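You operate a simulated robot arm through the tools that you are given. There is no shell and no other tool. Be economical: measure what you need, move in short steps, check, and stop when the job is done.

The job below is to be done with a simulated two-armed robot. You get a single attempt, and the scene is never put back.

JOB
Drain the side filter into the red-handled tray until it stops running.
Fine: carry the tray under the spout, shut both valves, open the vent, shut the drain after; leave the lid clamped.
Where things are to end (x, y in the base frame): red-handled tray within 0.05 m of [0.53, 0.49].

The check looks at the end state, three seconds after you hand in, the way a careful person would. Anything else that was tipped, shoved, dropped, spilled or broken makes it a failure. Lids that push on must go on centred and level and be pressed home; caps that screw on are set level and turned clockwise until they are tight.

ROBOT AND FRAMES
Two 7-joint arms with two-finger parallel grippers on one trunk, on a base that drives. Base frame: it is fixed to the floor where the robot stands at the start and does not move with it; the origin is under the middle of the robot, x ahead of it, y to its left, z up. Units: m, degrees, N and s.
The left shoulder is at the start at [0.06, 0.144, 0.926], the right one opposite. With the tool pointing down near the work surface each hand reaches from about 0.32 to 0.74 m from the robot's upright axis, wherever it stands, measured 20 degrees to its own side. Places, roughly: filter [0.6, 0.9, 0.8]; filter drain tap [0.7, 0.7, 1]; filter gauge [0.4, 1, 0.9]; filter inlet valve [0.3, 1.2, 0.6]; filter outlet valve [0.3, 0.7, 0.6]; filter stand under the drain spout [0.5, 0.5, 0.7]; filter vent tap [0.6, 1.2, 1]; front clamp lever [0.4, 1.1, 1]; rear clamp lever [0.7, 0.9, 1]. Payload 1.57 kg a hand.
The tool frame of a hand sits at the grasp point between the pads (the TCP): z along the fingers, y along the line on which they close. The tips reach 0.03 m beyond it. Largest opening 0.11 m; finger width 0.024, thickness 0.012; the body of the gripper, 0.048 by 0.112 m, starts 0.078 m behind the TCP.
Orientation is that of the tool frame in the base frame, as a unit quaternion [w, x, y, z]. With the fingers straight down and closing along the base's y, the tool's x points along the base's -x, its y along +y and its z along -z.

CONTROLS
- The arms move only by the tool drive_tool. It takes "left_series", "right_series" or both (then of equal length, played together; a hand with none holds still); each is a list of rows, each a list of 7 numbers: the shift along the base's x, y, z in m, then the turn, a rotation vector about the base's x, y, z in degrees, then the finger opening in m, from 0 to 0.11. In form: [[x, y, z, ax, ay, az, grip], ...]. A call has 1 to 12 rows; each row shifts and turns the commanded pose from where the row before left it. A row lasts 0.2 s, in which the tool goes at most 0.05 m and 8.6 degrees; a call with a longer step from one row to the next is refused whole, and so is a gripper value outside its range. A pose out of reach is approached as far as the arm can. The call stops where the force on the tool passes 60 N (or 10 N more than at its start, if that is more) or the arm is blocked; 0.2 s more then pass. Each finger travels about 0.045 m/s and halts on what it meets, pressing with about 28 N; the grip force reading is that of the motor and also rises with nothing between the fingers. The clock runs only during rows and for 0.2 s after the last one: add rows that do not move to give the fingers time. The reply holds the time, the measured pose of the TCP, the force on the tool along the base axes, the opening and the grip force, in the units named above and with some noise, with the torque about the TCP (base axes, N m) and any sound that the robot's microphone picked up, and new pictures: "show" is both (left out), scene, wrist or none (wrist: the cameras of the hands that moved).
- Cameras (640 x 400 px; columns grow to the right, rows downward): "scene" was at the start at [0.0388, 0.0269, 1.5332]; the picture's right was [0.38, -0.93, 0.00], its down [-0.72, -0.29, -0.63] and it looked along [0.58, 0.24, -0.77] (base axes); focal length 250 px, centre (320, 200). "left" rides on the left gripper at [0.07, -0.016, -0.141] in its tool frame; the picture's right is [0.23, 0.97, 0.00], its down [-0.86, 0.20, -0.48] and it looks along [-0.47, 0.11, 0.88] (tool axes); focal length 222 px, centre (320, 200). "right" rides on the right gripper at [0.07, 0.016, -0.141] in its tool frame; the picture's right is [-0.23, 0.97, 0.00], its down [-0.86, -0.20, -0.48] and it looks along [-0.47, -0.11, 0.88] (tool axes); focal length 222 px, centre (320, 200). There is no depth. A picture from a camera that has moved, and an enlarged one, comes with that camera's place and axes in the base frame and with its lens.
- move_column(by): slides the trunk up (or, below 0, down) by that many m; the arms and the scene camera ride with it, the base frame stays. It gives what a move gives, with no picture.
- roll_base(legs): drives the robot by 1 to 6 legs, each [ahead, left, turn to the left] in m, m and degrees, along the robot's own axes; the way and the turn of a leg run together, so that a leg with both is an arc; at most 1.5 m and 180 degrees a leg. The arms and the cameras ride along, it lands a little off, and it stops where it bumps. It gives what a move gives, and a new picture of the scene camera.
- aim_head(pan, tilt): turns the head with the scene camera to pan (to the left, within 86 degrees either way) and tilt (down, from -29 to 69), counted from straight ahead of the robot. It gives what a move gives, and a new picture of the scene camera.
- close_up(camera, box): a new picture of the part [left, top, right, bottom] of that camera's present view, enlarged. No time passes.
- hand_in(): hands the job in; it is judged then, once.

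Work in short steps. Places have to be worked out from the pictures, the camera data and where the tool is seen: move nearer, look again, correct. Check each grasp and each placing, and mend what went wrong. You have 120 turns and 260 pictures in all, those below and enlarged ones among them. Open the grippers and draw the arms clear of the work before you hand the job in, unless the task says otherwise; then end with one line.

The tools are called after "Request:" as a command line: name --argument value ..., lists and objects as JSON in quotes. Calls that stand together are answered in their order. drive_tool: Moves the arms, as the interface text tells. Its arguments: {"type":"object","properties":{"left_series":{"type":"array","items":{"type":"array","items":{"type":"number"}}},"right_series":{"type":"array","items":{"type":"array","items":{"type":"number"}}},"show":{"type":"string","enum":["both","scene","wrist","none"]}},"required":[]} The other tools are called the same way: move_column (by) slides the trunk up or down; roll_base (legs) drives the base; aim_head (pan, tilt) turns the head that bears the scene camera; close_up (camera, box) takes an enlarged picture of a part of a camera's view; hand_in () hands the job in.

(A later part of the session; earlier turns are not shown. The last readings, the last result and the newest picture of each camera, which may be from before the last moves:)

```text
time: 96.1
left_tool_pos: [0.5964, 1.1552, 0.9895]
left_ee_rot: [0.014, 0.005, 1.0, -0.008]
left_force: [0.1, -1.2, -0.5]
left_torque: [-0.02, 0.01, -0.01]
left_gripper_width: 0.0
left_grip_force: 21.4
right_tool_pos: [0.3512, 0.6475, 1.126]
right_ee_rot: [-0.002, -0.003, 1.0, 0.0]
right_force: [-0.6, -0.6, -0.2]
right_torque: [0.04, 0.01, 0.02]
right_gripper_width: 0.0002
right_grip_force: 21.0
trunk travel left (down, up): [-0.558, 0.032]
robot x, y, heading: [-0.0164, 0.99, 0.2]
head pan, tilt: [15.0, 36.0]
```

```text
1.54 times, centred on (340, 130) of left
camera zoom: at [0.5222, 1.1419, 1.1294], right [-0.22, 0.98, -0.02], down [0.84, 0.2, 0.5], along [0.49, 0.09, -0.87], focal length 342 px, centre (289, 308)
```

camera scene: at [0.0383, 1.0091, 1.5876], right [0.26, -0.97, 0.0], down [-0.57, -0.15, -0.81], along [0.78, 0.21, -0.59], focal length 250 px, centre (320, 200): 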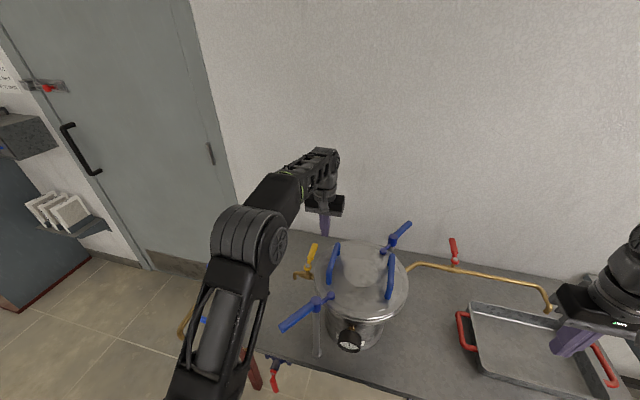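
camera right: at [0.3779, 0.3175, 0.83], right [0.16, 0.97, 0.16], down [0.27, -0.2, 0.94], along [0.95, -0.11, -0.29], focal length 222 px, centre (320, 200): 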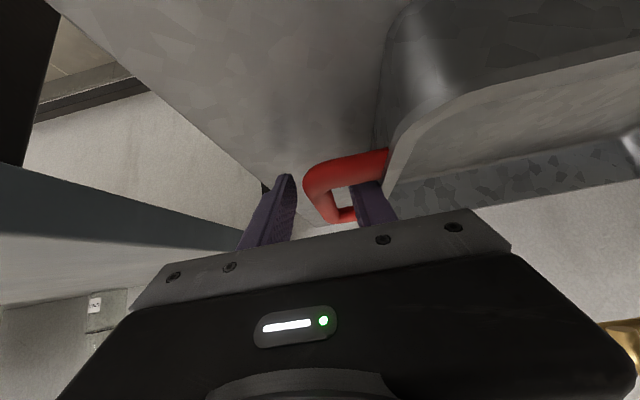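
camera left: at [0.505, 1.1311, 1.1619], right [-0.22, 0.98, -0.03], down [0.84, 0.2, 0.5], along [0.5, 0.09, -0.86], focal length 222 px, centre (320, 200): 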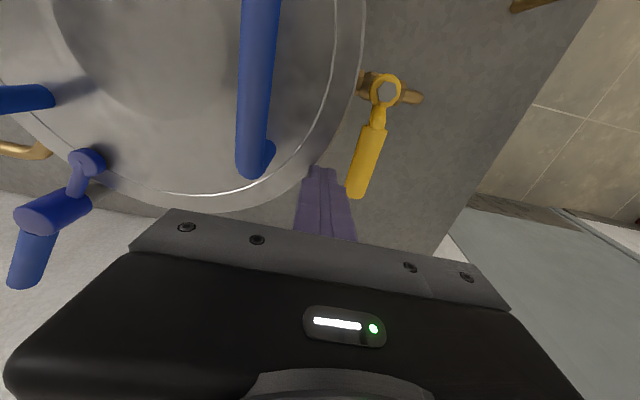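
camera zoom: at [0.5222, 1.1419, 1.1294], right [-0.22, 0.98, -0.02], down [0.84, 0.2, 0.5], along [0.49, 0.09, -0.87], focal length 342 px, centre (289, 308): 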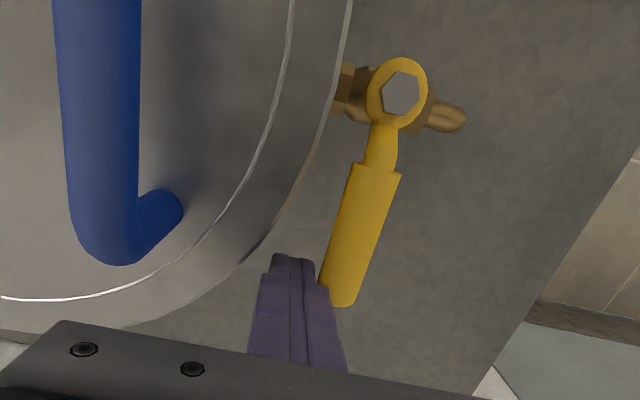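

Positioned freely. Sweep the lever counter-clockwise (toward +y, along the pipe), first part.

Request:
drive_tool --left_series '[[0.0023, 0.0153, 0, 0, 0, 0, 0], [-0.0003, 0.0154, 0, 0, 0, 0, 0], [-0.003, 0.0151, 0, 0, 0, 0, 0], [-0.0056, 0.0144, 0, 0, 0, 0, 0], [0, 0, 0, 0, 0, 0, 0]]' --show "wrist"

```text
time: 97.3
left_tool_pos: [0.5902, 1.2168, 0.9895]
left_ee_rot: [0.015, 0.003, 1.0, -0.007]
left_force: [1.0, -0.3, 0.6]
left_torque: [0.01, -0.04, 0.01]
left_gripper_width: 0.0
left_grip_force: 21.3
right_tool_pos: [0.3506, 0.6479, 1.1254]
right_ee_rot: [-0.002, -0.003, 1.0, 0.0]
right_force: [0.0, 1.1, -0.4]
right_torque: [0.0, 0.03, -0.02]
right_gripper_width: 0.0
right_grip_force: 21.2
trunk travel left (down, up): [-0.558, 0.032]
robot x, y, heading: [-0.0181, 0.9879, 0.1]
head pan, tilt: [15.0, 36.0]
camera left: at [0.5155, 1.2035, 1.13], right [-0.22, 0.98, -0.02], down [0.84, 0.2, 0.5], along [0.49, 0.09, -0.87], focal length 222 px, centre (320, 200)
```

left: 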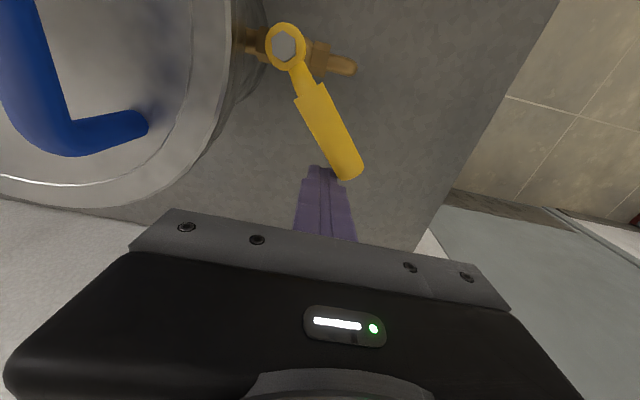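

The lever turns freely. Continue to 95°.

Request:
drive_tool --left_series '[[-0.008, 0.0132, 0, 0, 0, 0, 0], [-0.0102, 0.0116, 0, 0, 0, 0, 0], [-0.0121, 0.0096, 0, 0, 0, 0, 0], [-0.0135, 0.0074, 0, 0, 0, 0, 0], [-0.0146, 0.005, 0, 0, 0, 0, 0], [-0.0076, 0.0015, 0, 0, 0, 0, 0], [0, 0, 0, 0, 0, 0, 0]]' --show "wrist"

```text
time: 98.9
left_tool_pos: [0.5293, 1.2625, 0.9901]
left_ee_rot: [0.019, 0.004, 1.0, -0.009]
left_force: [29.8, -3.6, 3.8]
left_torque: [-0.14, -0.02, 0.09]
left_gripper_width: 0.0004
left_grip_force: 21.6
right_tool_pos: [0.3533, 0.6472, 1.1242]
right_ee_rot: [-0.001, -0.002, 1.0, -0.001]
right_force: [0.0, 0.9, 0.0]
right_torque: [0.0, -0.01, 0.04]
right_gripper_width: 0.0001
right_grip_force: 21.5
trunk travel left (down, up): [-0.558, 0.032]
robot x, y, heading: [-0.0153, 0.987, 0.1]
head pan, tilt: [15.0, 36.0]
camera left: at [0.4545, 1.2494, 1.13], right [-0.22, 0.98, -0.02], down [0.84, 0.2, 0.51], along [0.5, 0.09, -0.86], focal length 222 px, centre (320, 200)
```

left: 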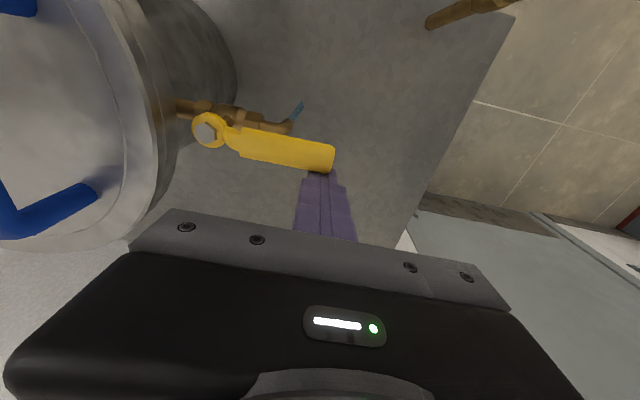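

Vent open, at its stop. A bluish streak shows at the vent outlet. I back off, lift and look.

Request:
drive_tool --left_series '[[0.02, 0, 0, 0, 0, 0, 0], [0.01, 0, 0.03, 0, 0, 0, 0], [0, 0, 0.04, 0, 0, 0, 0], [0, 0, 0.04, 0, 0, 0, 0], [0, 0, 0.02, 0, 0, 0, 0]]' --show "scene"

Request:
close_up --camera "scene" --box '[270, 210, 390, 370]'

Request:
close_up --camera "left" --box '[0, 0, 640, 400]'

```text
time: 100.1
left_tool_pos: [0.5549, 1.2644, 1.1115]
left_ee_rot: [0.014, 0.004, 1.0, -0.008]
left_force: [0.0, -0.4, 0.3]
left_torque: [-0.02, -0.02, -0.01]
left_gripper_width: 0.0002
left_grip_force: 21.5
left hand out of reach, approached as far as the arm can: row 5
right_tool_pos: [0.3503, 0.6485, 1.1246]
right_ee_rot: [-0.001, -0.003, 1.0, -0.002]
right_force: [0.5, 1.0, -1.0]
right_torque: [-0.04, 0.01, -0.01]
right_gripper_width: 0.0001
right_grip_force: 21.6
trunk travel left (down, up): [-0.558, 0.032]
robot x, y, heading: [-0.0184, 0.9845, 0.0]
head pan, tilt: [15.0, 36.0]
camera scene: at [0.0358, 1.0093, 1.5877], right [0.26, -0.97, 0.0], down [-0.57, -0.15, -0.81], along [0.78, 0.21, -0.59], focal length 250 px, centre (320, 200)
```

scene: 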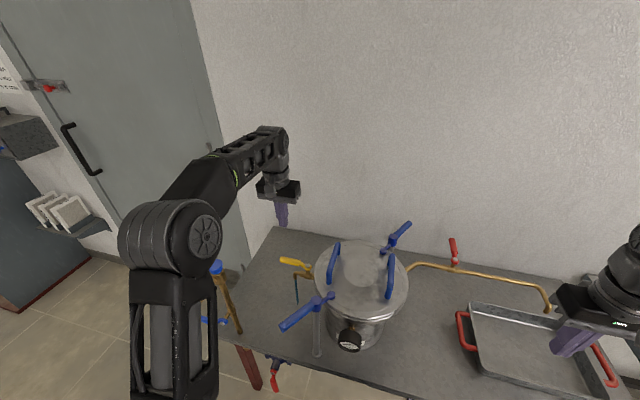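

```text
2.50 times, centred on (330, 290) of scene
camera zoom: at [0.0358, 1.0093, 1.5877], right [0.26, -0.97, 0.0], down [-0.57, -0.15, -0.81], along [0.78, 0.21, -0.59], focal length 625 px, centre (295, -25)
```

zoom: 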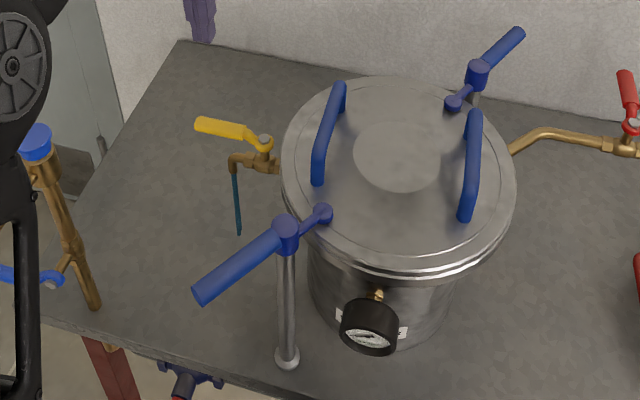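

```text
1.00 times, centred on (320, 200) of left
camera zoom: at [0.48, 1.2511, 1.251], right [-0.22, 0.98, -0.02], down [0.84, 0.2, 0.5], along [0.49, 0.09, -0.87], focal length 222 px, centre (320, 200)
```

zoom: 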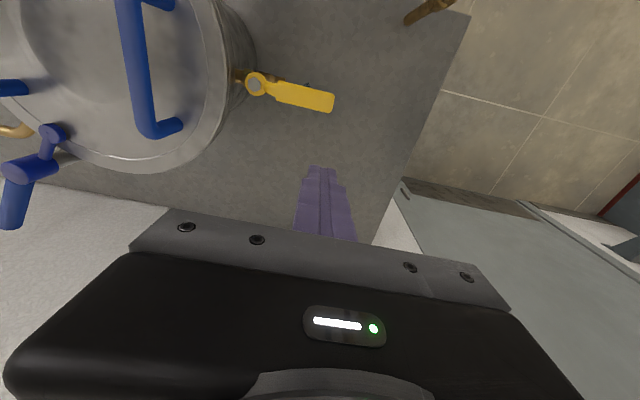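

Water trickles from the vent. Check the gauge and stream closely (no time passes).

Request:
close_up --camera "scene" --box '[325, 320, 375, 360]'

Request:
close_up --camera "scene" --box '[260, 240, 330, 320]'

```text
10.00 times, centred on (350, 340) of scene
camera zoom: at [0.0358, 1.0093, 1.5877], right [0.26, -0.97, 0.0], down [-0.57, -0.15, -0.81], along [0.78, 0.21, -0.59], focal length 2499 px, centre (20, -1200)
```

zoom: 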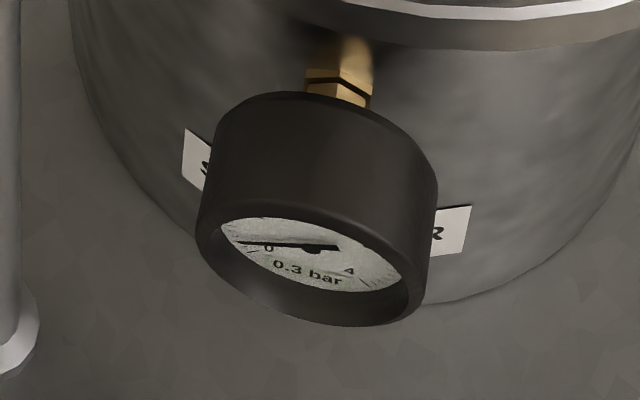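

```text
5.00 times, centred on (295, 280) of scene
camera zoom: at [0.0358, 1.0093, 1.5877], right [0.26, -0.97, 0.0], down [-0.57, -0.15, -0.81], along [0.78, 0.21, -0.59], focal length 1250 px, centre (445, -200)
```

zoom: 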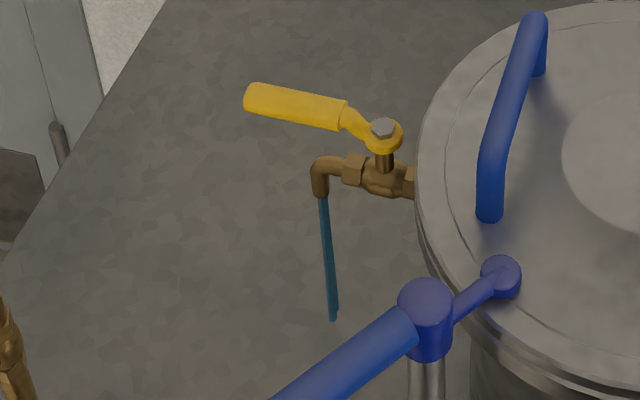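

Gauge has dropped from ~2 to 0.3 bar: it is just the pressure bleeding off. I move the hand back to y≈1.19, back the base off, go right and approach the drain tap (hub ≈(0.65, 0.734, 0.973), lever pointing to the wall).

Request:
drive_tool --left_series '[[-0.01, -0.04, 0, 0, 0, 0, 0], [-0.01, -0.04, 0, 0, 0, 0, 0]]' --show "none"

Request:
roll_base --legs '[[-0.36, 0, 0], [0, -0.46, 0]]'

Request:
close_up --camera "scene" --box '[240, 80, 440, 240]'

```text
time: 100.7
left_tool_pos: [0.5333, 1.1847, 1.1097]
left_ee_rot: [0.014, 0.003, 1.0, -0.007]
left_force: [0.7, -0.7, 0.6]
left_torque: [0.0, -0.01, -0.02]
left_gripper_width: 0.0001
left_grip_force: 20.8
right_tool_pos: [0.3502, 0.648, 1.1245]
right_ee_rot: [-0.001, -0.002, 1.0, -0.001]
right_force: [0.2, -0.7, -0.6]
right_torque: [-0.02, -0.02, -0.03]
right_gripper_width: 0.0
right_grip_force: 20.7
trunk travel left (down, up): [-0.558, 0.032]
robot x, y, heading: [-0.0172, 0.9873, 0.2]
head pan, tilt: [15.0, 36.0]
```

```text
time: 105.4
left_tool_pos: [0.1744, 0.7199, 1.1104]
left_ee_rot: [0.013, 0.006, 1.0, -0.008]
left_force: [0.0, -1.0, 0.6]
left_torque: [0.04, -0.02, 0.01]
left_gripper_width: 0.0
left_grip_force: 20.8
right_tool_pos: [-0.01, 0.1845, 1.126]
right_ee_rot: [0.0, -0.001, 1.0, 0.0]
right_force: [0.4, 0.7, -0.6]
right_torque: [0.02, 0.01, 0.0]
right_gripper_width: 0.0002
right_grip_force: 20.9
trunk travel left (down, up): [-0.558, 0.032]
robot x, y, heading: [-0.3774, 0.524, -0.0]
head pan, tilt: [15.0, 36.0]
camera scene: at [-0.3243, 0.5461, 1.5877], right [0.26, -0.97, 0.0], down [-0.57, -0.15, -0.81], along [0.78, 0.21, -0.59], focal length 250 px, centre (320, 200)
```

scene: 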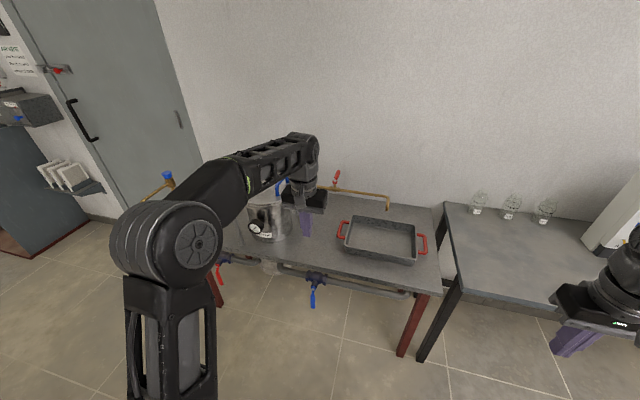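

```text
2.50 times, centred on (340, 160) of scene
camera zoom: at [-0.3243, 0.5461, 1.5877], right [0.26, -0.97, 0.0], down [-0.57, -0.15, -0.81], along [0.78, 0.21, -0.59], focal length 625 px, centre (270, 300)
```

zoom: 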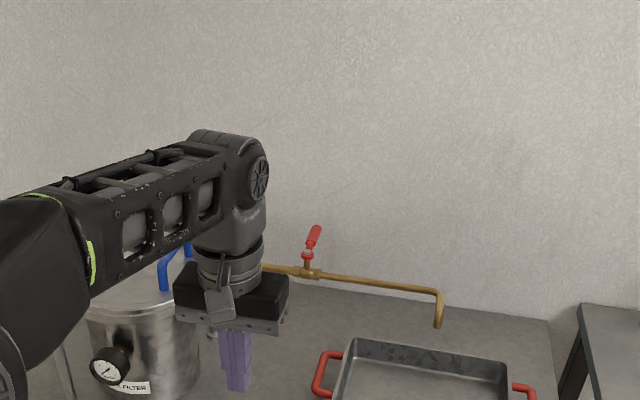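

Hub re-measured at (0.647, 0.734, ~0.97). Drive ahead 0.38 m with the hand high (tips z≈1.08, tap ≤0.99).

Request:
roll_base --legs '[[0.38, 0, 0]]'

Request:
close_up --camera "left" --box '[0, 0, 640, 400]'

```text
time: 107.8
left_tool_pos: [0.5563, 0.7185, 1.1093]
left_ee_rot: [0.014, 0.007, 1.0, -0.008]
left_force: [-0.3, 0.5, -0.1]
left_torque: [-0.02, 0.03, 0.01]
left_gripper_width: 0.0001
left_grip_force: 22.0
right_tool_pos: [0.3691, 0.1839, 1.125]
right_ee_rot: [-0.001, 0.0, 1.0, 0.0]
right_force: [-0.2, 0.1, -0.1]
right_torque: [0.0, 0.05, 0.02]
right_gripper_width: 0.0
right_grip_force: 21.2
trunk travel left (down, up): [-0.558, 0.032]
robot x, y, heading: [0.001, 0.5251, -0.1]
head pan, tilt: [15.0, 36.0]
camera scene: at [0.057, 0.5462, 1.5877], right [0.26, -0.97, 0.0], down [-0.57, -0.15, -0.81], along [0.78, 0.21, -0.59], focal length 250 px, centre (320, 200)
```

scene: 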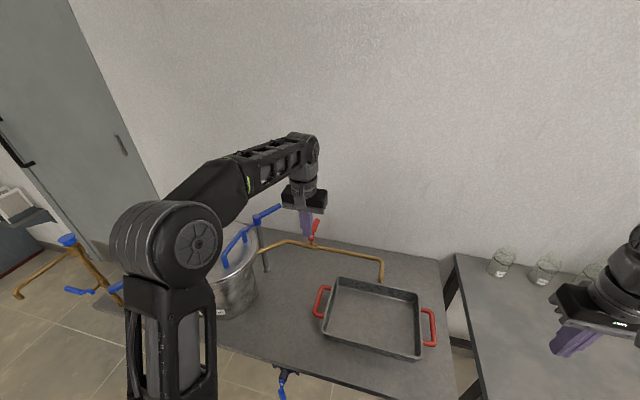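

```text
1.00 times, centred on (320, 200) of left
camera zoom: at [0.4819, 0.7048, 1.2496], right [-0.21, 0.98, -0.02], down [0.84, 0.19, 0.5], along [0.49, 0.09, -0.87], focal length 222 px, centre (320, 200)
```

zoom: 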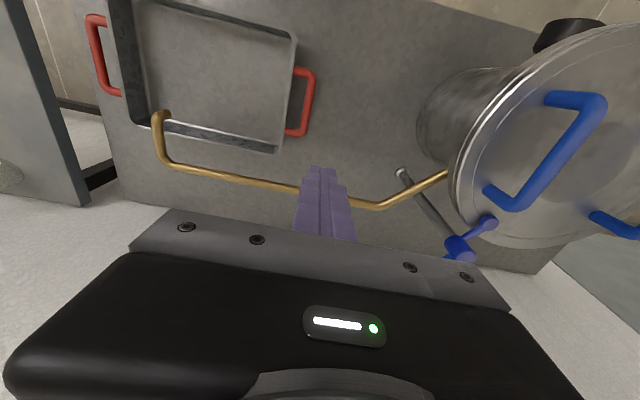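

Spout sits over the tray's inside. I advance the base 4 cm and extend the hand to (0.70, 0.665), staying above the tap.

Request:
roll_base --legs '[[0.045, 0, 0]]'

Request:
drive_tool --left_series '[[0.0, -0.03, -0.01, 0, 0, 0, 0], [0.03, -0.02, -0.015, 0, 0, 0, 0], [0.04, 0, -0.015, 0, 0, 0, 0], [0.03, 0, 0, 0, 0, 0, 0], [0, 0, 0, 0, 0, 0, 0]]'

```text
time: 108.7
left_tool_pos: [0.6031, 0.7172, 1.1096]
left_ee_rot: [0.012, 0.006, 1.0, -0.007]
left_force: [0.5, 0.3, -0.2]
left_torque: [0.01, 0.05, 0.0]
left_gripper_width: 0.0
left_grip_force: 21.2
right_tool_pos: [0.4157, 0.1819, 1.1245]
right_ee_rot: [-0.002, 0.001, 1.0, 0.001]
right_force: [1.2, -0.2, -0.9]
right_torque: [0.01, 0.08, 0.01]
right_gripper_width: 0.0
right_grip_force: 21.8
trunk travel left (down, up): [-0.558, 0.032]
robot x, y, heading: [0.047, 0.5304, -0.3]
head pan, tilt: [15.0, 36.0]
camera scene: at [0.1039, 0.546, 1.5876], right [0.25, -0.97, 0.0], down [-0.57, -0.15, -0.81], along [0.78, 0.21, -0.59], focal length 250 px, centre (320, 200)
```

scene: 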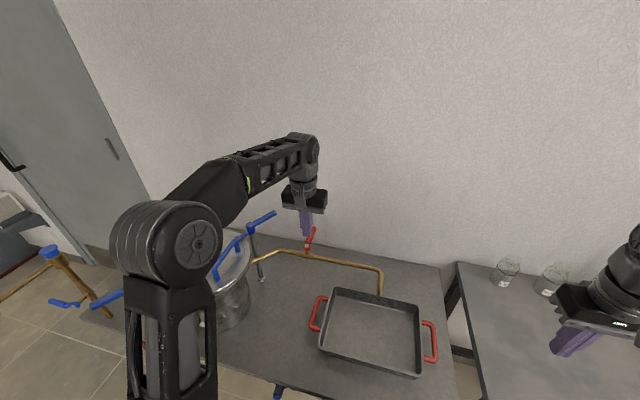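

```text
time: 109.9
left_tool_pos: [0.6727, 0.6672, 1.0699]
left_ee_rot: [0.013, 0.007, 1.0, -0.008]
left_force: [-0.2, 0.9, -0.3]
left_torque: [0.01, 0.01, -0.06]
left_gripper_width: 0.0001
left_grip_force: 20.9
left hand out of reach, approached as far as the arm can: row 4
right_tool_pos: [0.4148, 0.1812, 1.1252]
right_ee_rot: [-0.001, 0.001, 1.0, 0.0]
right_force: [0.4, 0.0, -0.7]
right_torque: [0.01, 0.0, -0.02]
right_gripper_width: 0.0
right_grip_force: 21.6
trunk travel left (down, up): [-0.558, 0.032]
robot x, y, heading: [0.0509, 0.5255, -0.1]
head pan, tilt: [15.0, 36.0]
camera scene: at [0.1017, 0.5459, 1.5877], right [0.25, -0.97, 0.0], down [-0.57, -0.15, -0.81], along [0.78, 0.21, -0.59], focal length 250 px, centre (320, 200)
camera left: at [0.597, 0.6537, 1.21], right [-0.21, 0.98, -0.02], down [0.84, 0.19, 0.5], along [0.49, 0.09, -0.87], focal length 222 px, centre (320, 200)
```

scene: 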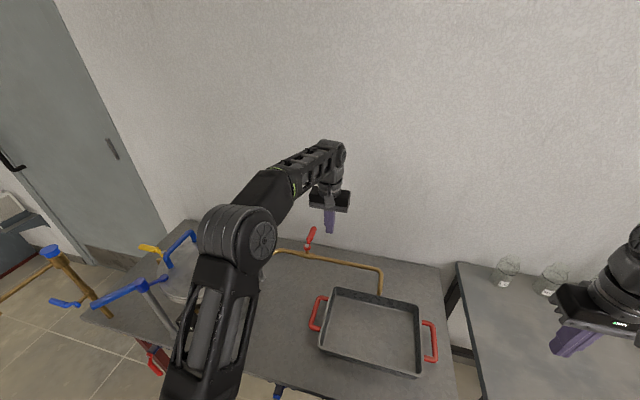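
left: 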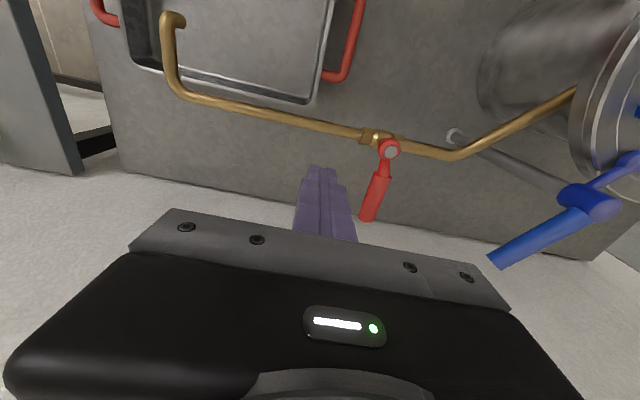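

Hub (0.650, 0.735), tip ≈(0.736, 0.743), pipe along y. The rear clamp handle tip (0.717, 0.85) is near the sweep, so I yaw the hand 90° in place to keep the gripper body narrow in y.

Request:
drive_tool --left_series '[[0, 0, 0, 0, 0, 8.2, 0], [0, 0, 0, 0, 0, 8.2, 0], [0, 0, 0, 0, 0, 8.2, 0], [0, 0, 0, 0, 0, 8.2, 0], [0, 0, 0, 0, 0, 8.2, 0], [0, 0, 0, 0, 0, 8.2, 0], [0, 0, 0, 0, 0, 8.2, 0], [0, 0, 0, 0, 0, 8.2, 0], [0, 0, 0, 0, 0, 8.2, 0], [0, 0, 0, 0, 0, 8.2, 0], [0, 0, 0, 0, 0, 8, 0]]'

```text
time: 112.3
left_tool_pos: [0.6697, 0.669, 1.0702]
left_ee_rot: [0.017, -0.703, 0.711, 0.003]
left_force: [0.0, -0.1, 0.1]
left_torque: [-0.04, 0.01, 0.01]
left_gripper_width: 0.0
left_grip_force: 21.2
right_tool_pos: [0.4142, 0.183, 1.1271]
right_ee_rot: [-0.001, 0.002, 1.0, -0.001]
right_force: [0.5, 0.4, 0.0]
right_torque: [-0.01, 0.01, -0.01]
right_gripper_width: 0.0002
right_grip_force: 20.7
trunk travel left (down, up): [-0.558, 0.032]
robot x, y, heading: [0.0472, 0.5265, -0.0]
head pan, tilt: [15.0, 36.0]
camera scene: at [0.1012, 0.5464, 1.5877], right [0.26, -0.97, 0.0], down [-0.57, -0.15, -0.81], along [0.78, 0.21, -0.59], focal length 250 px, centre (320, 200)
camera left: at [0.6821, 0.5941, 1.2101], right [-0.98, -0.22, -0.02], down [-0.2, 0.84, 0.5], along [-0.09, 0.49, -0.87], focal length 222 px, centre (320, 200)
```

scene: 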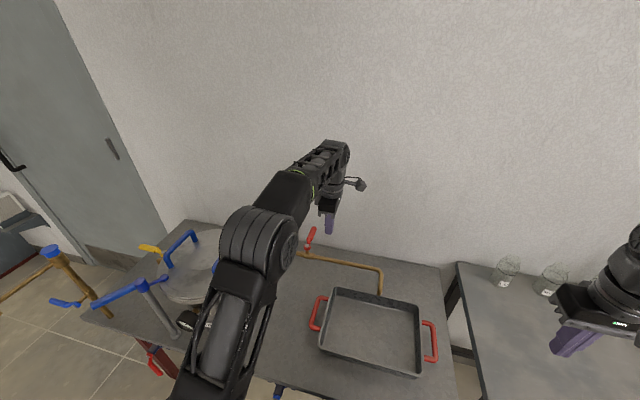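
left: 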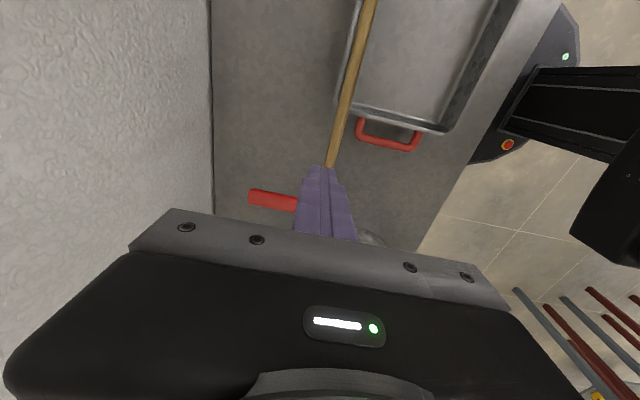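

Good. Move to (0.7125, 0.70) and descend to z≈0.99.

Request:
drive_tool --left_series '[[0.015, 0.01, -0.02, 0, 0, 0, 0], [0.015, 0.01, -0.01, 0, 0, 0, 0], [0.013, 0.011, 0, 0, 0, 0, 0], [0, 0, -0.025, 0, 0, 0, 0], [0, 0, -0.022, 0, 0, 0, 0], [0, 0, 0, 0, 0, 0, 0]]'

```text
time: 113.7
left_tool_pos: [0.6919, 0.6835, 0.998]
left_ee_rot: [0.016, -0.702, 0.712, 0.004]
left_force: [0.1, 0.4, 0.4]
left_torque: [0.04, -0.02, 0.01]
left_gripper_width: 0.0003
left_grip_force: 21.3
left hand out of reach, approached as far as the arm can: row 2, 3
right_tool_pos: [0.4135, 0.183, 1.1251]
right_ee_rot: [-0.002, 0.001, 1.0, 0.0]
right_force: [-0.1, 0.3, 0.3]
right_torque: [-0.02, -0.01, -0.02]
right_gripper_width: 0.0
right_grip_force: 21.3
trunk travel left (down, up): [-0.558, 0.032]
robot x, y, heading: [0.0473, 0.5228, -0.1]
head pan, tilt: [15.0, 36.0]
camera scene: at [0.101, 0.5459, 1.5877], right [0.26, -0.97, 0.0], down [-0.57, -0.15, -0.81], along [0.78, 0.21, -0.59], focal length 250 px, centre (320, 200)
camera left: at [0.7043, 0.6086, 1.1381], right [-0.98, -0.21, -0.02], down [-0.19, 0.84, 0.5], along [-0.09, 0.49, -0.87], focal length 222 px, centre (320, 200)
```

scene: 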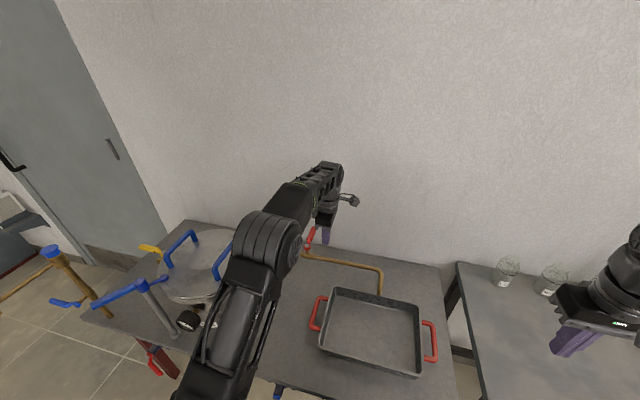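
left: 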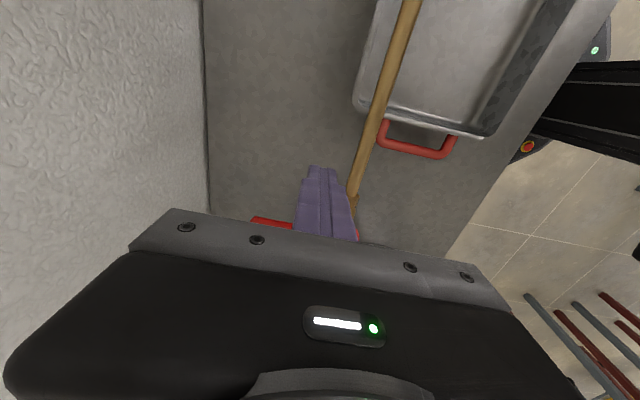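

Now complete the offset at this lower height.

Request:
drive_tool --left_series '[[0.012, 0.008, -0.004, 0, 0, 0, 0], [0.012, 0.009, -0.004, 0, 0, 0, 0], [0, 0, 0, 0, 0, 0, 0]]' --show "wrist"

```text
time: 114.5
left_tool_pos: [0.7169, 0.6999, 0.9895]
left_ee_rot: [0.016, -0.702, 0.712, 0.005]
left_force: [-0.9, -0.1, -1.1]
left_torque: [-0.02, 0.0, -0.01]
left_gripper_width: 0.0001
left_grip_force: 21.3
right_tool_pos: [0.4138, 0.183, 1.1244]
right_ee_rot: [0.0, 0.001, 1.0, 0.001]
right_force: [-0.2, -0.3, 0.0]
right_torque: [-0.01, -0.03, -0.01]
right_gripper_width: 0.0002
right_grip_force: 21.7
trunk travel left (down, up): [-0.558, 0.032]
robot x, y, heading: [0.0467, 0.5251, -0.1]
head pan, tilt: [15.0, 36.0]
camera left: at [0.7283, 0.6261, 1.1301], right [-0.98, -0.21, -0.02], down [-0.19, 0.84, 0.5], along [-0.09, 0.49, -0.87], focal length 222 px, centre (320, 200)
```

left: 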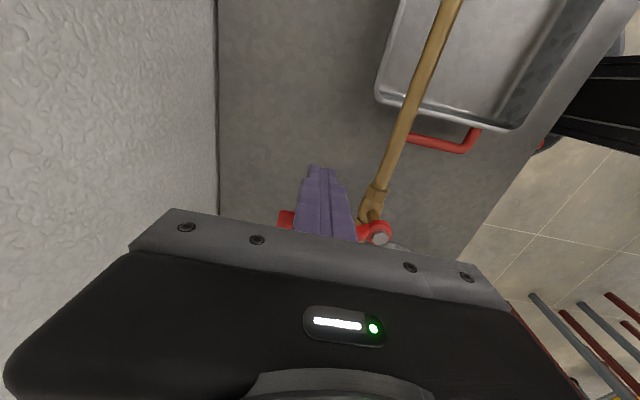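

In place beside the lever. Sweep toward +y (counter-clockwise), full arc.

Request:
drive_tool --left_series '[[-0.004, 0.015, 0, 0, 0, 0, 0], [0.0027, 0.0111, 0, 0, 0, 0, 0], [0.0007, 0.0114, 0, 0, 0, 0, 0], [-0.0012, 0.0113, 0, 0, 0, 0, 0], [-0.0032, 0.011, 0, 0, 0, 0, 0], [-0.0051, 0.0102, 0, 0, 0, 0, 0], [0, 0, 0, 0, 0, 0, 0]]'

```text
time: 115.5
left_tool_pos: [0.7148, 0.716, 0.9898]
left_ee_rot: [-0.001, -0.693, 0.721, -0.009]
left_force: [-0.5, -18.0, 2.9]
left_torque: [0.01, 0.25, 0.03]
left_gripper_width: 0.0
left_grip_force: 21.3
right_tool_pos: [0.4111, 0.1805, 1.1257]
right_ee_rot: [0.0, 0.004, 1.0, -0.001]
right_force: [0.7, 0.4, 1.0]
right_torque: [-0.03, -0.02, 0.01]
right_gripper_width: 0.0
right_grip_force: 21.2
trunk travel left (down, up): [-0.558, 0.032]
robot x, y, heading: [0.0479, 0.5247, -0.5]
head pan, tilt: [15.0, 36.0]
stopped in row 4 (left hand): the force on the tool passed its limit (the readings are from after the stop); the commanded pose is now the measured one
camera scene: at [0.1005, 0.5455, 1.5879], right [0.25, -0.97, 0.0], down [-0.57, -0.15, -0.81], along [0.78, 0.2, -0.59], focal length 250 px, centre (320, 200)
camera left: at [0.7254, 0.6472, 1.1327], right [-0.98, -0.19, -0.01], down [-0.17, 0.87, 0.47], along [-0.08, 0.46, -0.88], focal length 222 px, centre (320, 200)
```

scene: 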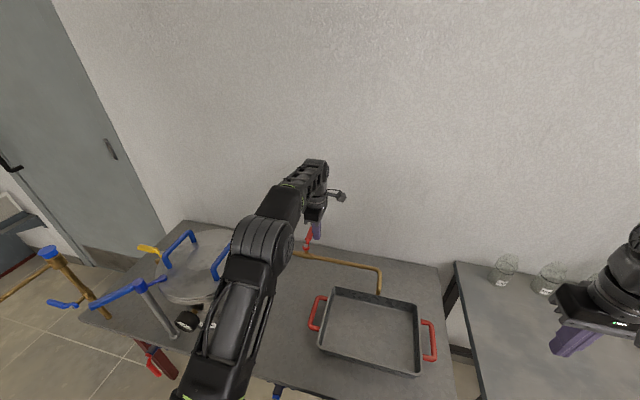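
left: 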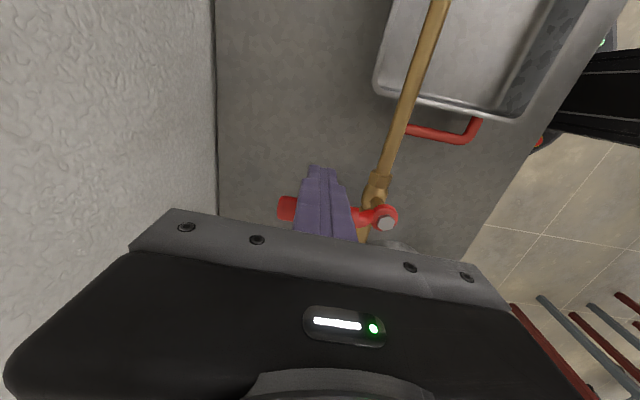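

Counter-clockwise is against its stop, so the drain opens clockwise (lever toward −y). I back off, raise via trunk 3 cm, and go over the lever to its +y side.

Request:
drive_tool --left_series '[[0, -0.014, 0, 0, 0, 0, 0], [0, 0, 0.012, 0, 0, 0, 0], [0, 0, 0.012, 0, 0, 0, 0]]' --show "none"

Request:
move_column --by 0.03

Request:
roll_base --legs '[[0.02, 0.02, 0.3]]'

```text
time: 116.2
left_tool_pos: [0.7133, 0.7089, 1.0127]
left_ee_rot: [0.002, -0.695, 0.719, -0.005]
left_force: [1.1, -0.3, 0.5]
left_torque: [-0.02, 0.0, 0.01]
left_gripper_width: 0.0
left_grip_force: 21.4
right_tool_pos: [0.4101, 0.1811, 1.1253]
right_ee_rot: [-0.001, 0.003, 1.0, -0.001]
right_force: [0.2, -1.2, 0.9]
right_torque: [0.0, 0.03, -0.02]
right_gripper_width: 0.0
right_grip_force: 20.6
trunk travel left (down, up): [-0.558, 0.032]
robot x, y, heading: [0.0463, 0.5228, -0.6]
head pan, tilt: [15.0, 36.0]
```

```text
time: 117.0
left_tool_pos: [0.7135, 0.7077, 1.0425]
left_ee_rot: [0.003, -0.695, 0.719, -0.004]
left_force: [-0.5, 0.3, -0.1]
left_torque: [-0.01, 0.01, 0.01]
left_gripper_width: 0.0
left_grip_force: 21.5
right_tool_pos: [0.4126, 0.1791, 1.1556]
right_ee_rot: [0.0, 0.003, 1.0, 0.0]
right_force: [-0.2, 0.4, -0.2]
right_torque: [-0.01, 0.02, -0.01]
right_gripper_width: 0.0001
right_grip_force: 21.4
trunk travel left (down, up): [-0.588, 0.002]
robot x, y, heading: [0.0473, 0.5222, -0.5]
head pan, tilt: [15.0, 36.0]
```

```text
time: 117.8
left_tool_pos: [0.7341, 0.7316, 1.0406]
left_ee_rot: [0.002, -0.697, 0.717, -0.004]
left_force: [0.9, 0.1, -0.5]
left_torque: [-0.05, 0.04, 0.03]
left_gripper_width: 0.0
left_grip_force: 21.4
right_tool_pos: [0.4337, 0.2027, 1.1555]
right_ee_rot: [-0.001, 0.0, 1.0, 0.0]
right_force: [-0.5, 0.6, 0.0]
right_torque: [-0.06, 0.02, -0.03]
right_gripper_width: 0.0
right_grip_force: 21.2
trunk travel left (down, up): [-0.588, 0.002]
robot x, y, heading: [0.0711, 0.5464, 0.1]
head pan, tilt: [15.0, 36.0]
camera scene: at [0.1225, 0.5661, 1.6176], right [0.26, -0.97, 0.0], down [-0.57, -0.15, -0.81], along [0.78, 0.21, -0.59], focal length 250 px, centre (320, 200)
```

scene: 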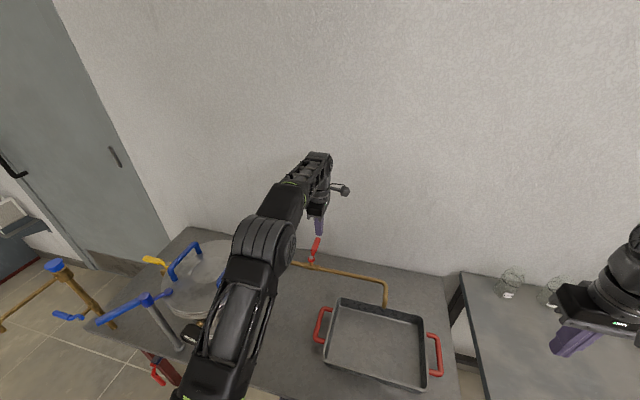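

Now over the lever; shift to its +y side (0.712, 0.770) and view.

Request:
drive_tool --left_series '[[-0.011, 0.019, 0, 0, 0, 0, 0], [-0.011, 0.02, 0, 0, 0, 0, 0], [0, 0, 0, 0, 0, 0, 0]]'

Request:
close_up --camera "scene" --box '[250, 180, 370, 280]'

```text
time: 118.6
left_tool_pos: [0.7122, 0.7705, 1.0407]
left_ee_rot: [0.003, -0.697, 0.717, -0.006]
left_force: [0.2, 0.4, 1.2]
left_torque: [0.02, -0.02, 0.03]
left_gripper_width: 0.0
left_grip_force: 21.2
right_tool_pos: [0.4341, 0.2005, 1.1555]
right_ee_rot: [-0.001, 0.002, 1.0, -0.001]
right_force: [-0.7, 0.5, -0.9]
right_torque: [-0.01, 0.02, -0.03]
right_gripper_width: 0.0001
right_grip_force: 21.5
trunk travel left (down, up): [-0.588, 0.002]
robot x, y, heading: [0.07, 0.542, 0.1]
head pan, tilt: [15.0, 36.0]
camera scene: at [0.1209, 0.5643, 1.6177], right [0.26, -0.97, 0.0], down [-0.57, -0.15, -0.81], along [0.78, 0.21, -0.59], focal length 250 px, centre (320, 200)
camera left: at [0.7234, 0.6999, 1.1844], right [-0.98, -0.2, -0.01], down [-0.18, 0.86, 0.48], along [-0.09, 0.47, -0.88], focal length 222 px, centre (320, 200)
```

scene: 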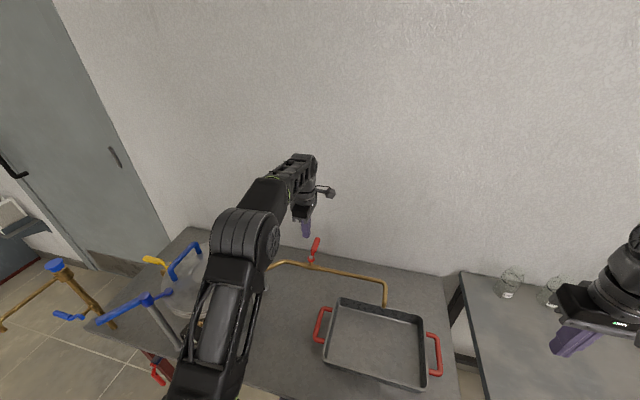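
left: 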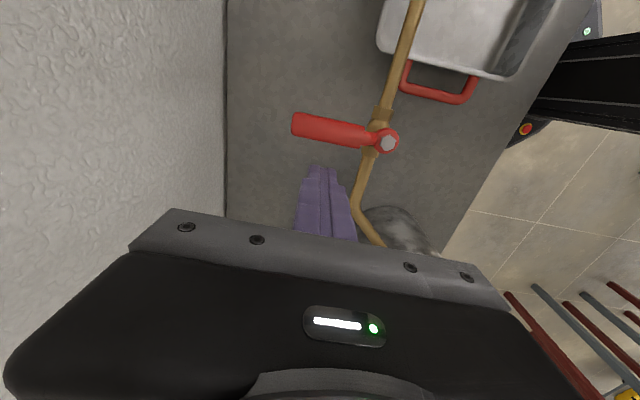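

```text
4.00 times, centred on (310, 230) of scene
camera zoom: at [0.1209, 0.5643, 1.6177], right [0.26, -0.97, 0.0], down [-0.57, -0.15, -0.81], along [0.78, 0.21, -0.59], focal length 1000 px, centre (360, 80)
```

zoom: 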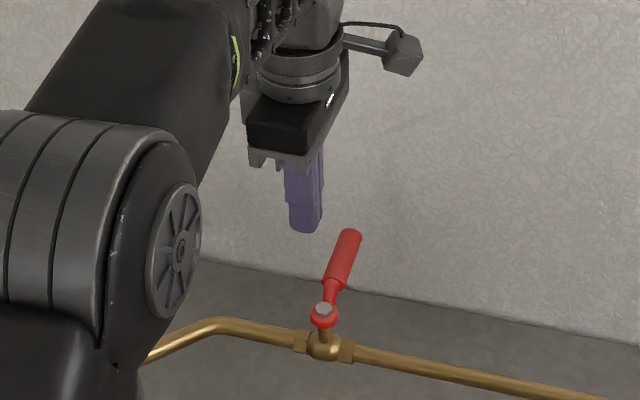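

Clear on the +y side. Descend 5 cm.

Request:
drive_tool --left_series '[[0, 0, -0.025, 0, 0, 0, 0], [0, 0, -0.024, 0, 0, 0, 0], [0.001, -0.005, 0, 0, 0, 0, 0]]' --show "wrist"

```text
time: 119.4
left_tool_pos: [0.7125, 0.7646, 0.9929]
left_ee_rot: [0.003, -0.697, 0.717, -0.004]
left_force: [-0.4, 0.3, -0.4]
left_torque: [-0.02, -0.03, 0.0]
left_gripper_width: 0.0001
left_grip_force: 20.9
right_tool_pos: [0.4331, 0.2017, 1.1557]
right_ee_rot: [0.0, 0.001, 1.0, 0.0]
right_force: [0.2, -1.2, -1.2]
right_torque: [-0.01, -0.01, 0.0]
right_gripper_width: 0.0001
right_grip_force: 21.3
trunk travel left (down, up): [-0.588, 0.002]
robot x, y, heading: [0.0688, 0.5434, -0.1]
head pan, tilt: [15.0, 36.0]
camera left: at [0.7242, 0.6949, 1.1353], right [-0.98, -0.2, -0.01], down [-0.18, 0.86, 0.48], along [-0.09, 0.47, -0.88], focal length 222 px, centre (320, 200)
```

left: 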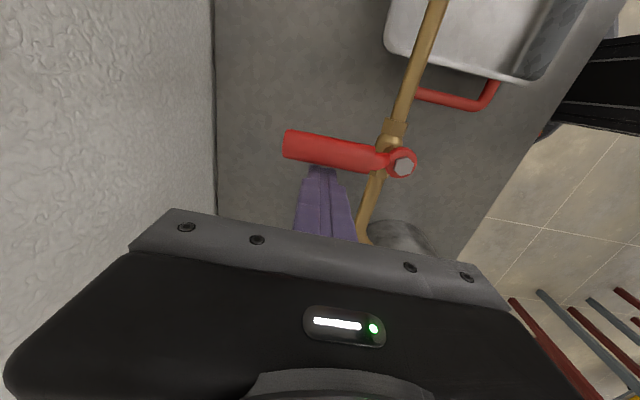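

Finger sits just behind the lever. Sweep clockwise toward −y.

Request:
drive_tool --left_series '[[0.001, -0.0085, -0.003, 0, 0, 0, 0], [0.0027, -0.0107, 0, 0, 0, 0, 0], [0.0009, -0.0111, 0, 0, 0, 0, 0], [-0.0011, -0.011, 0, 0, 0, 0, 0], [-0.003, -0.0107, 0, 0, 0, 0, 0], [-0.0048, -0.01, 0, 0, 0, 0, 0], [-0.0065, -0.009, 0, 0, 0, 0, 0], [-0.0079, -0.0077, 0, 0, 0, 0, 0], [-0.0092, -0.0062, 0, 0, 0, 0, 0], [-0.0101, -0.0046, 0, 0, 0, 0, 0], [-0.0053, -0.0016, 0, 0, 0, 0, 0], [0, 0, 0, 0, 0, 0, 0]]'

```text
time: 122.0
left_tool_pos: [0.6735, 0.6753, 0.9907]
left_ee_rot: [0.005, -0.698, 0.716, -0.008]
left_force: [29.3, 7.5, 4.1]
left_torque: [-0.03, 0.01, 0.24]
left_gripper_width: 0.0
left_grip_force: 21.3
right_tool_pos: [0.4374, 0.2028, 1.1543]
right_ee_rot: [-0.001, 0.001, 1.0, -0.001]
right_force: [0.1, 0.6, -0.8]
right_torque: [-0.01, -0.01, 0.02]
right_gripper_width: 0.0
right_grip_force: 21.4
trunk travel left (down, up): [-0.588, 0.002]
robot x, y, heading: [0.0723, 0.5469, -0.2]
head pan, tilt: [15.0, 36.0]
camera scene: at [0.1253, 0.5656, 1.6176], right [0.26, -0.97, 0.0], down [-0.57, -0.15, -0.81], along [0.78, 0.21, -0.59], focal length 250 px, centre (320, 200)
camera left: at [0.6851, 0.6054, 1.1325], right [-0.98, -0.2, -0.02], down [-0.18, 0.86, 0.47], along [-0.08, 0.47, -0.88], focal length 222 px, centre (320, 200)
```

scene: 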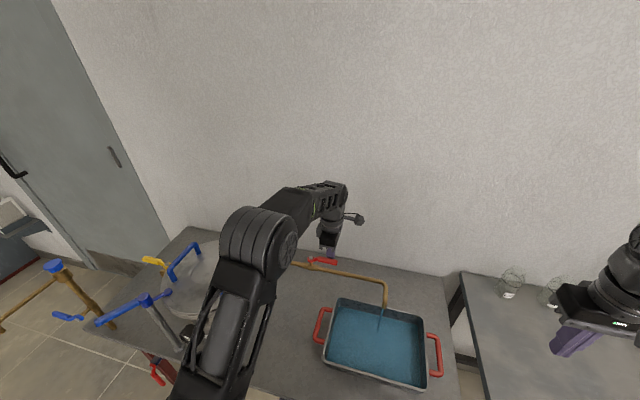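
left: 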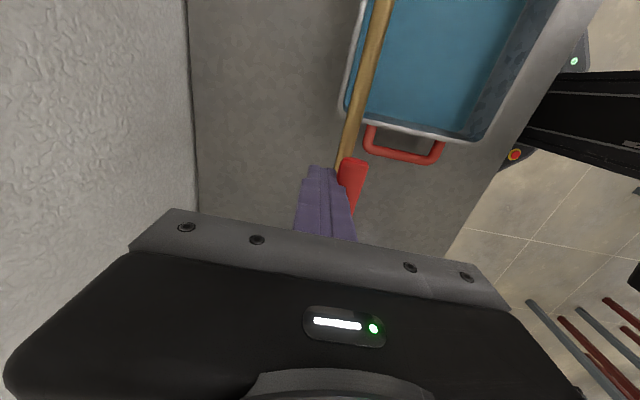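

Drain is open and running into the tray. I back off, lift, and pre-position for shutting on the lever's −x side while watching the level.

Request:
drive_tool --left_series '[[0.015, 0, 0, 0, 0, 0, 0], [0, 0, 0.025, 0, 0, 0, 0], [0, 0, 0.025, 0, 0, 0, 0], [-0.03, 0, 0, 0, 0, 0, 0], [-0.035, 0, 0, 0, 0, 0, 0], [0, 0, 0, 0, 0, 0, 0]]'

Request:
close_up --camera "scene" --box '[280, 240, 470, 400]'

```text
time: 123.4
left_tool_pos: [0.6186, 0.6744, 1.0407]
left_ee_rot: [0.003, -0.698, 0.717, -0.004]
left_force: [0.5, 0.1, 0.0]
left_torque: [0.0, -0.01, 0.0]
left_gripper_width: 0.0001
left_grip_force: 21.2
right_tool_pos: [0.4338, 0.2026, 1.156]
right_ee_rot: [-0.002, -0.001, 1.0, 0.0]
right_force: [0.5, -0.3, -0.5]
right_torque: [-0.01, -0.02, 0.0]
right_gripper_width: 0.0
right_grip_force: 20.8
trunk travel left (down, up): [-0.588, 0.002]
robot x, y, heading: [0.0691, 0.5453, -0.2]
head pan, tilt: [15.0, 36.0]
camera scene: at [0.1215, 0.5645, 1.6177], right [0.26, -0.97, 0.0], down [-0.57, -0.15, -0.81], along [0.78, 0.21, -0.59], focal length 250 px, centre (320, 200)
camera left: at [0.6309, 0.6041, 1.182], right [-0.98, -0.2, -0.01], down [-0.18, 0.86, 0.48], along [-0.09, 0.47, -0.88], focal length 222 px, centre (320, 200)
```

scene: 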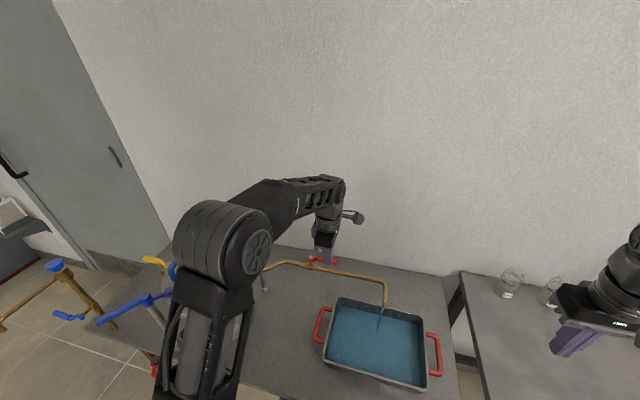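
left: 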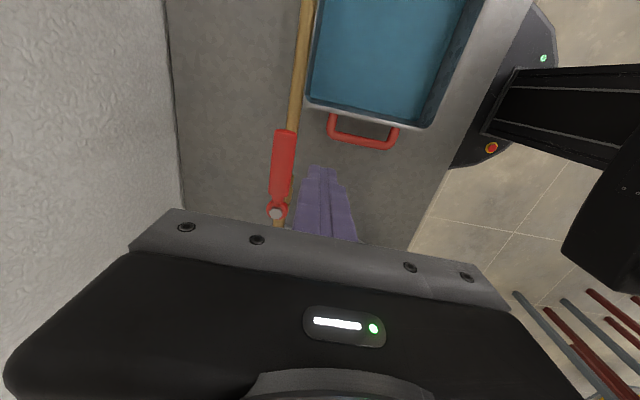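

```text
2.50 times, centred on (375, 320) of scene
camera zoom: at [0.1215, 0.5645, 1.6177], right [0.26, -0.97, 0.0], down [-0.57, -0.15, -0.81], along [0.78, 0.21, -0.59], focal length 625 px, centre (182, -100)
```

zoom: 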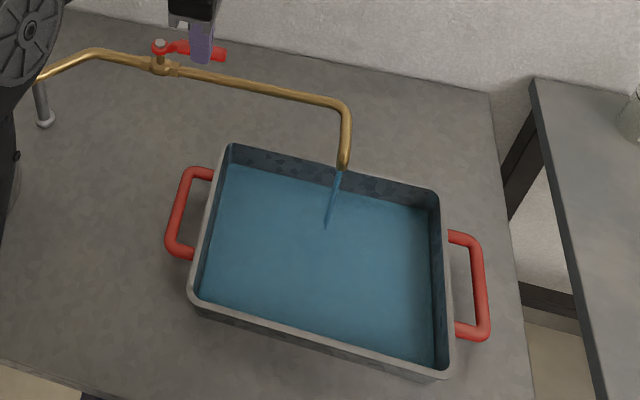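

Level has plenty of freeboard. Lower the fingers to the lever's −x side and wait with stationary rows.

Request:
drive_tool --left_series '[[0, 0, -0.024, 0, 0, 0, 0], [0, 0, -0.023, 0, 0, 0, 0], [0, 0, 0, 0, 0, 0, 0], [0, 0, 0, 0, 0, 0, 0], [0, 0, 0, 0, 0, 0, 0], [0, 0, 0, 0, 0, 0, 0], [0, 0, 0, 0, 0, 0, 0], [0, 0, 0, 0, 0, 0, 0]]' --show "wrist"

Request:
close_up --camera "scene" --box '[280, 240, 470, 400]'

```text
time: 125.2
left_tool_pos: [0.6197, 0.6753, 0.9927]
left_ee_rot: [0.003, -0.697, 0.717, -0.004]
left_force: [0.4, -0.6, 0.4]
left_torque: [-0.01, 0.0, 0.01]
left_gripper_width: 0.0002
left_grip_force: 21.6
right_tool_pos: [0.4335, 0.2018, 1.1552]
right_ee_rot: [-0.001, 0.0, 1.0, 0.0]
right_force: [-1.2, 1.2, 0.1]
right_torque: [-0.02, -0.02, -0.05]
right_gripper_width: 0.0001
right_grip_force: 21.5
trunk travel left (down, up): [-0.588, 0.002]
robot x, y, heading: [0.0675, 0.5454, -0.4]
head pan, tilt: [15.0, 36.0]
camera left: at [0.6306, 0.6041, 1.1361], right [-0.98, -0.2, -0.01], down [-0.18, 0.86, 0.48], along [-0.09, 0.47, -0.88], focal length 222 px, centre (320, 200)
```

left: 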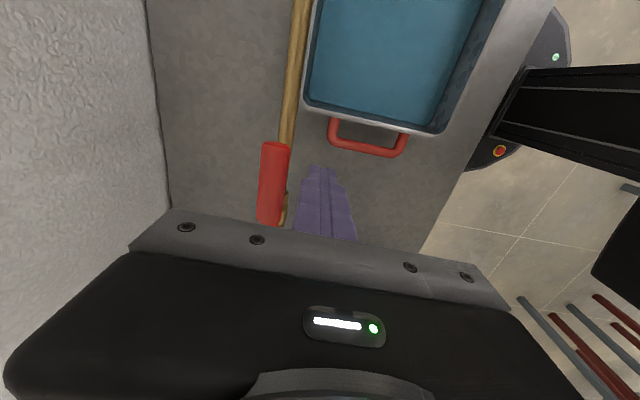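

```text
2.50 times, centred on (375, 320) of scene
camera zoom: at [0.1208, 0.5646, 1.6177], right [0.26, -0.97, 0.0], down [-0.57, -0.15, -0.81], along [0.78, 0.21, -0.59], focal length 625 px, centre (182, -100)
```

zoom: 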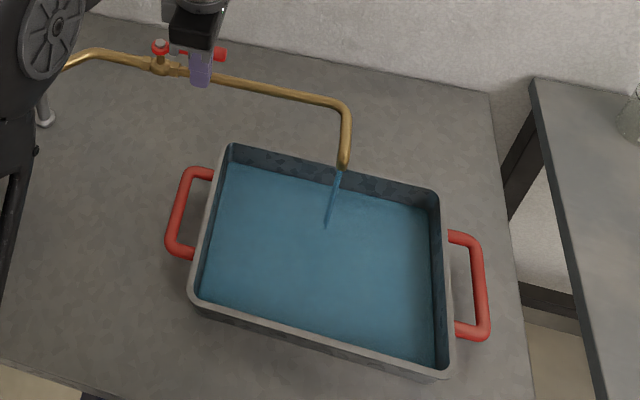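

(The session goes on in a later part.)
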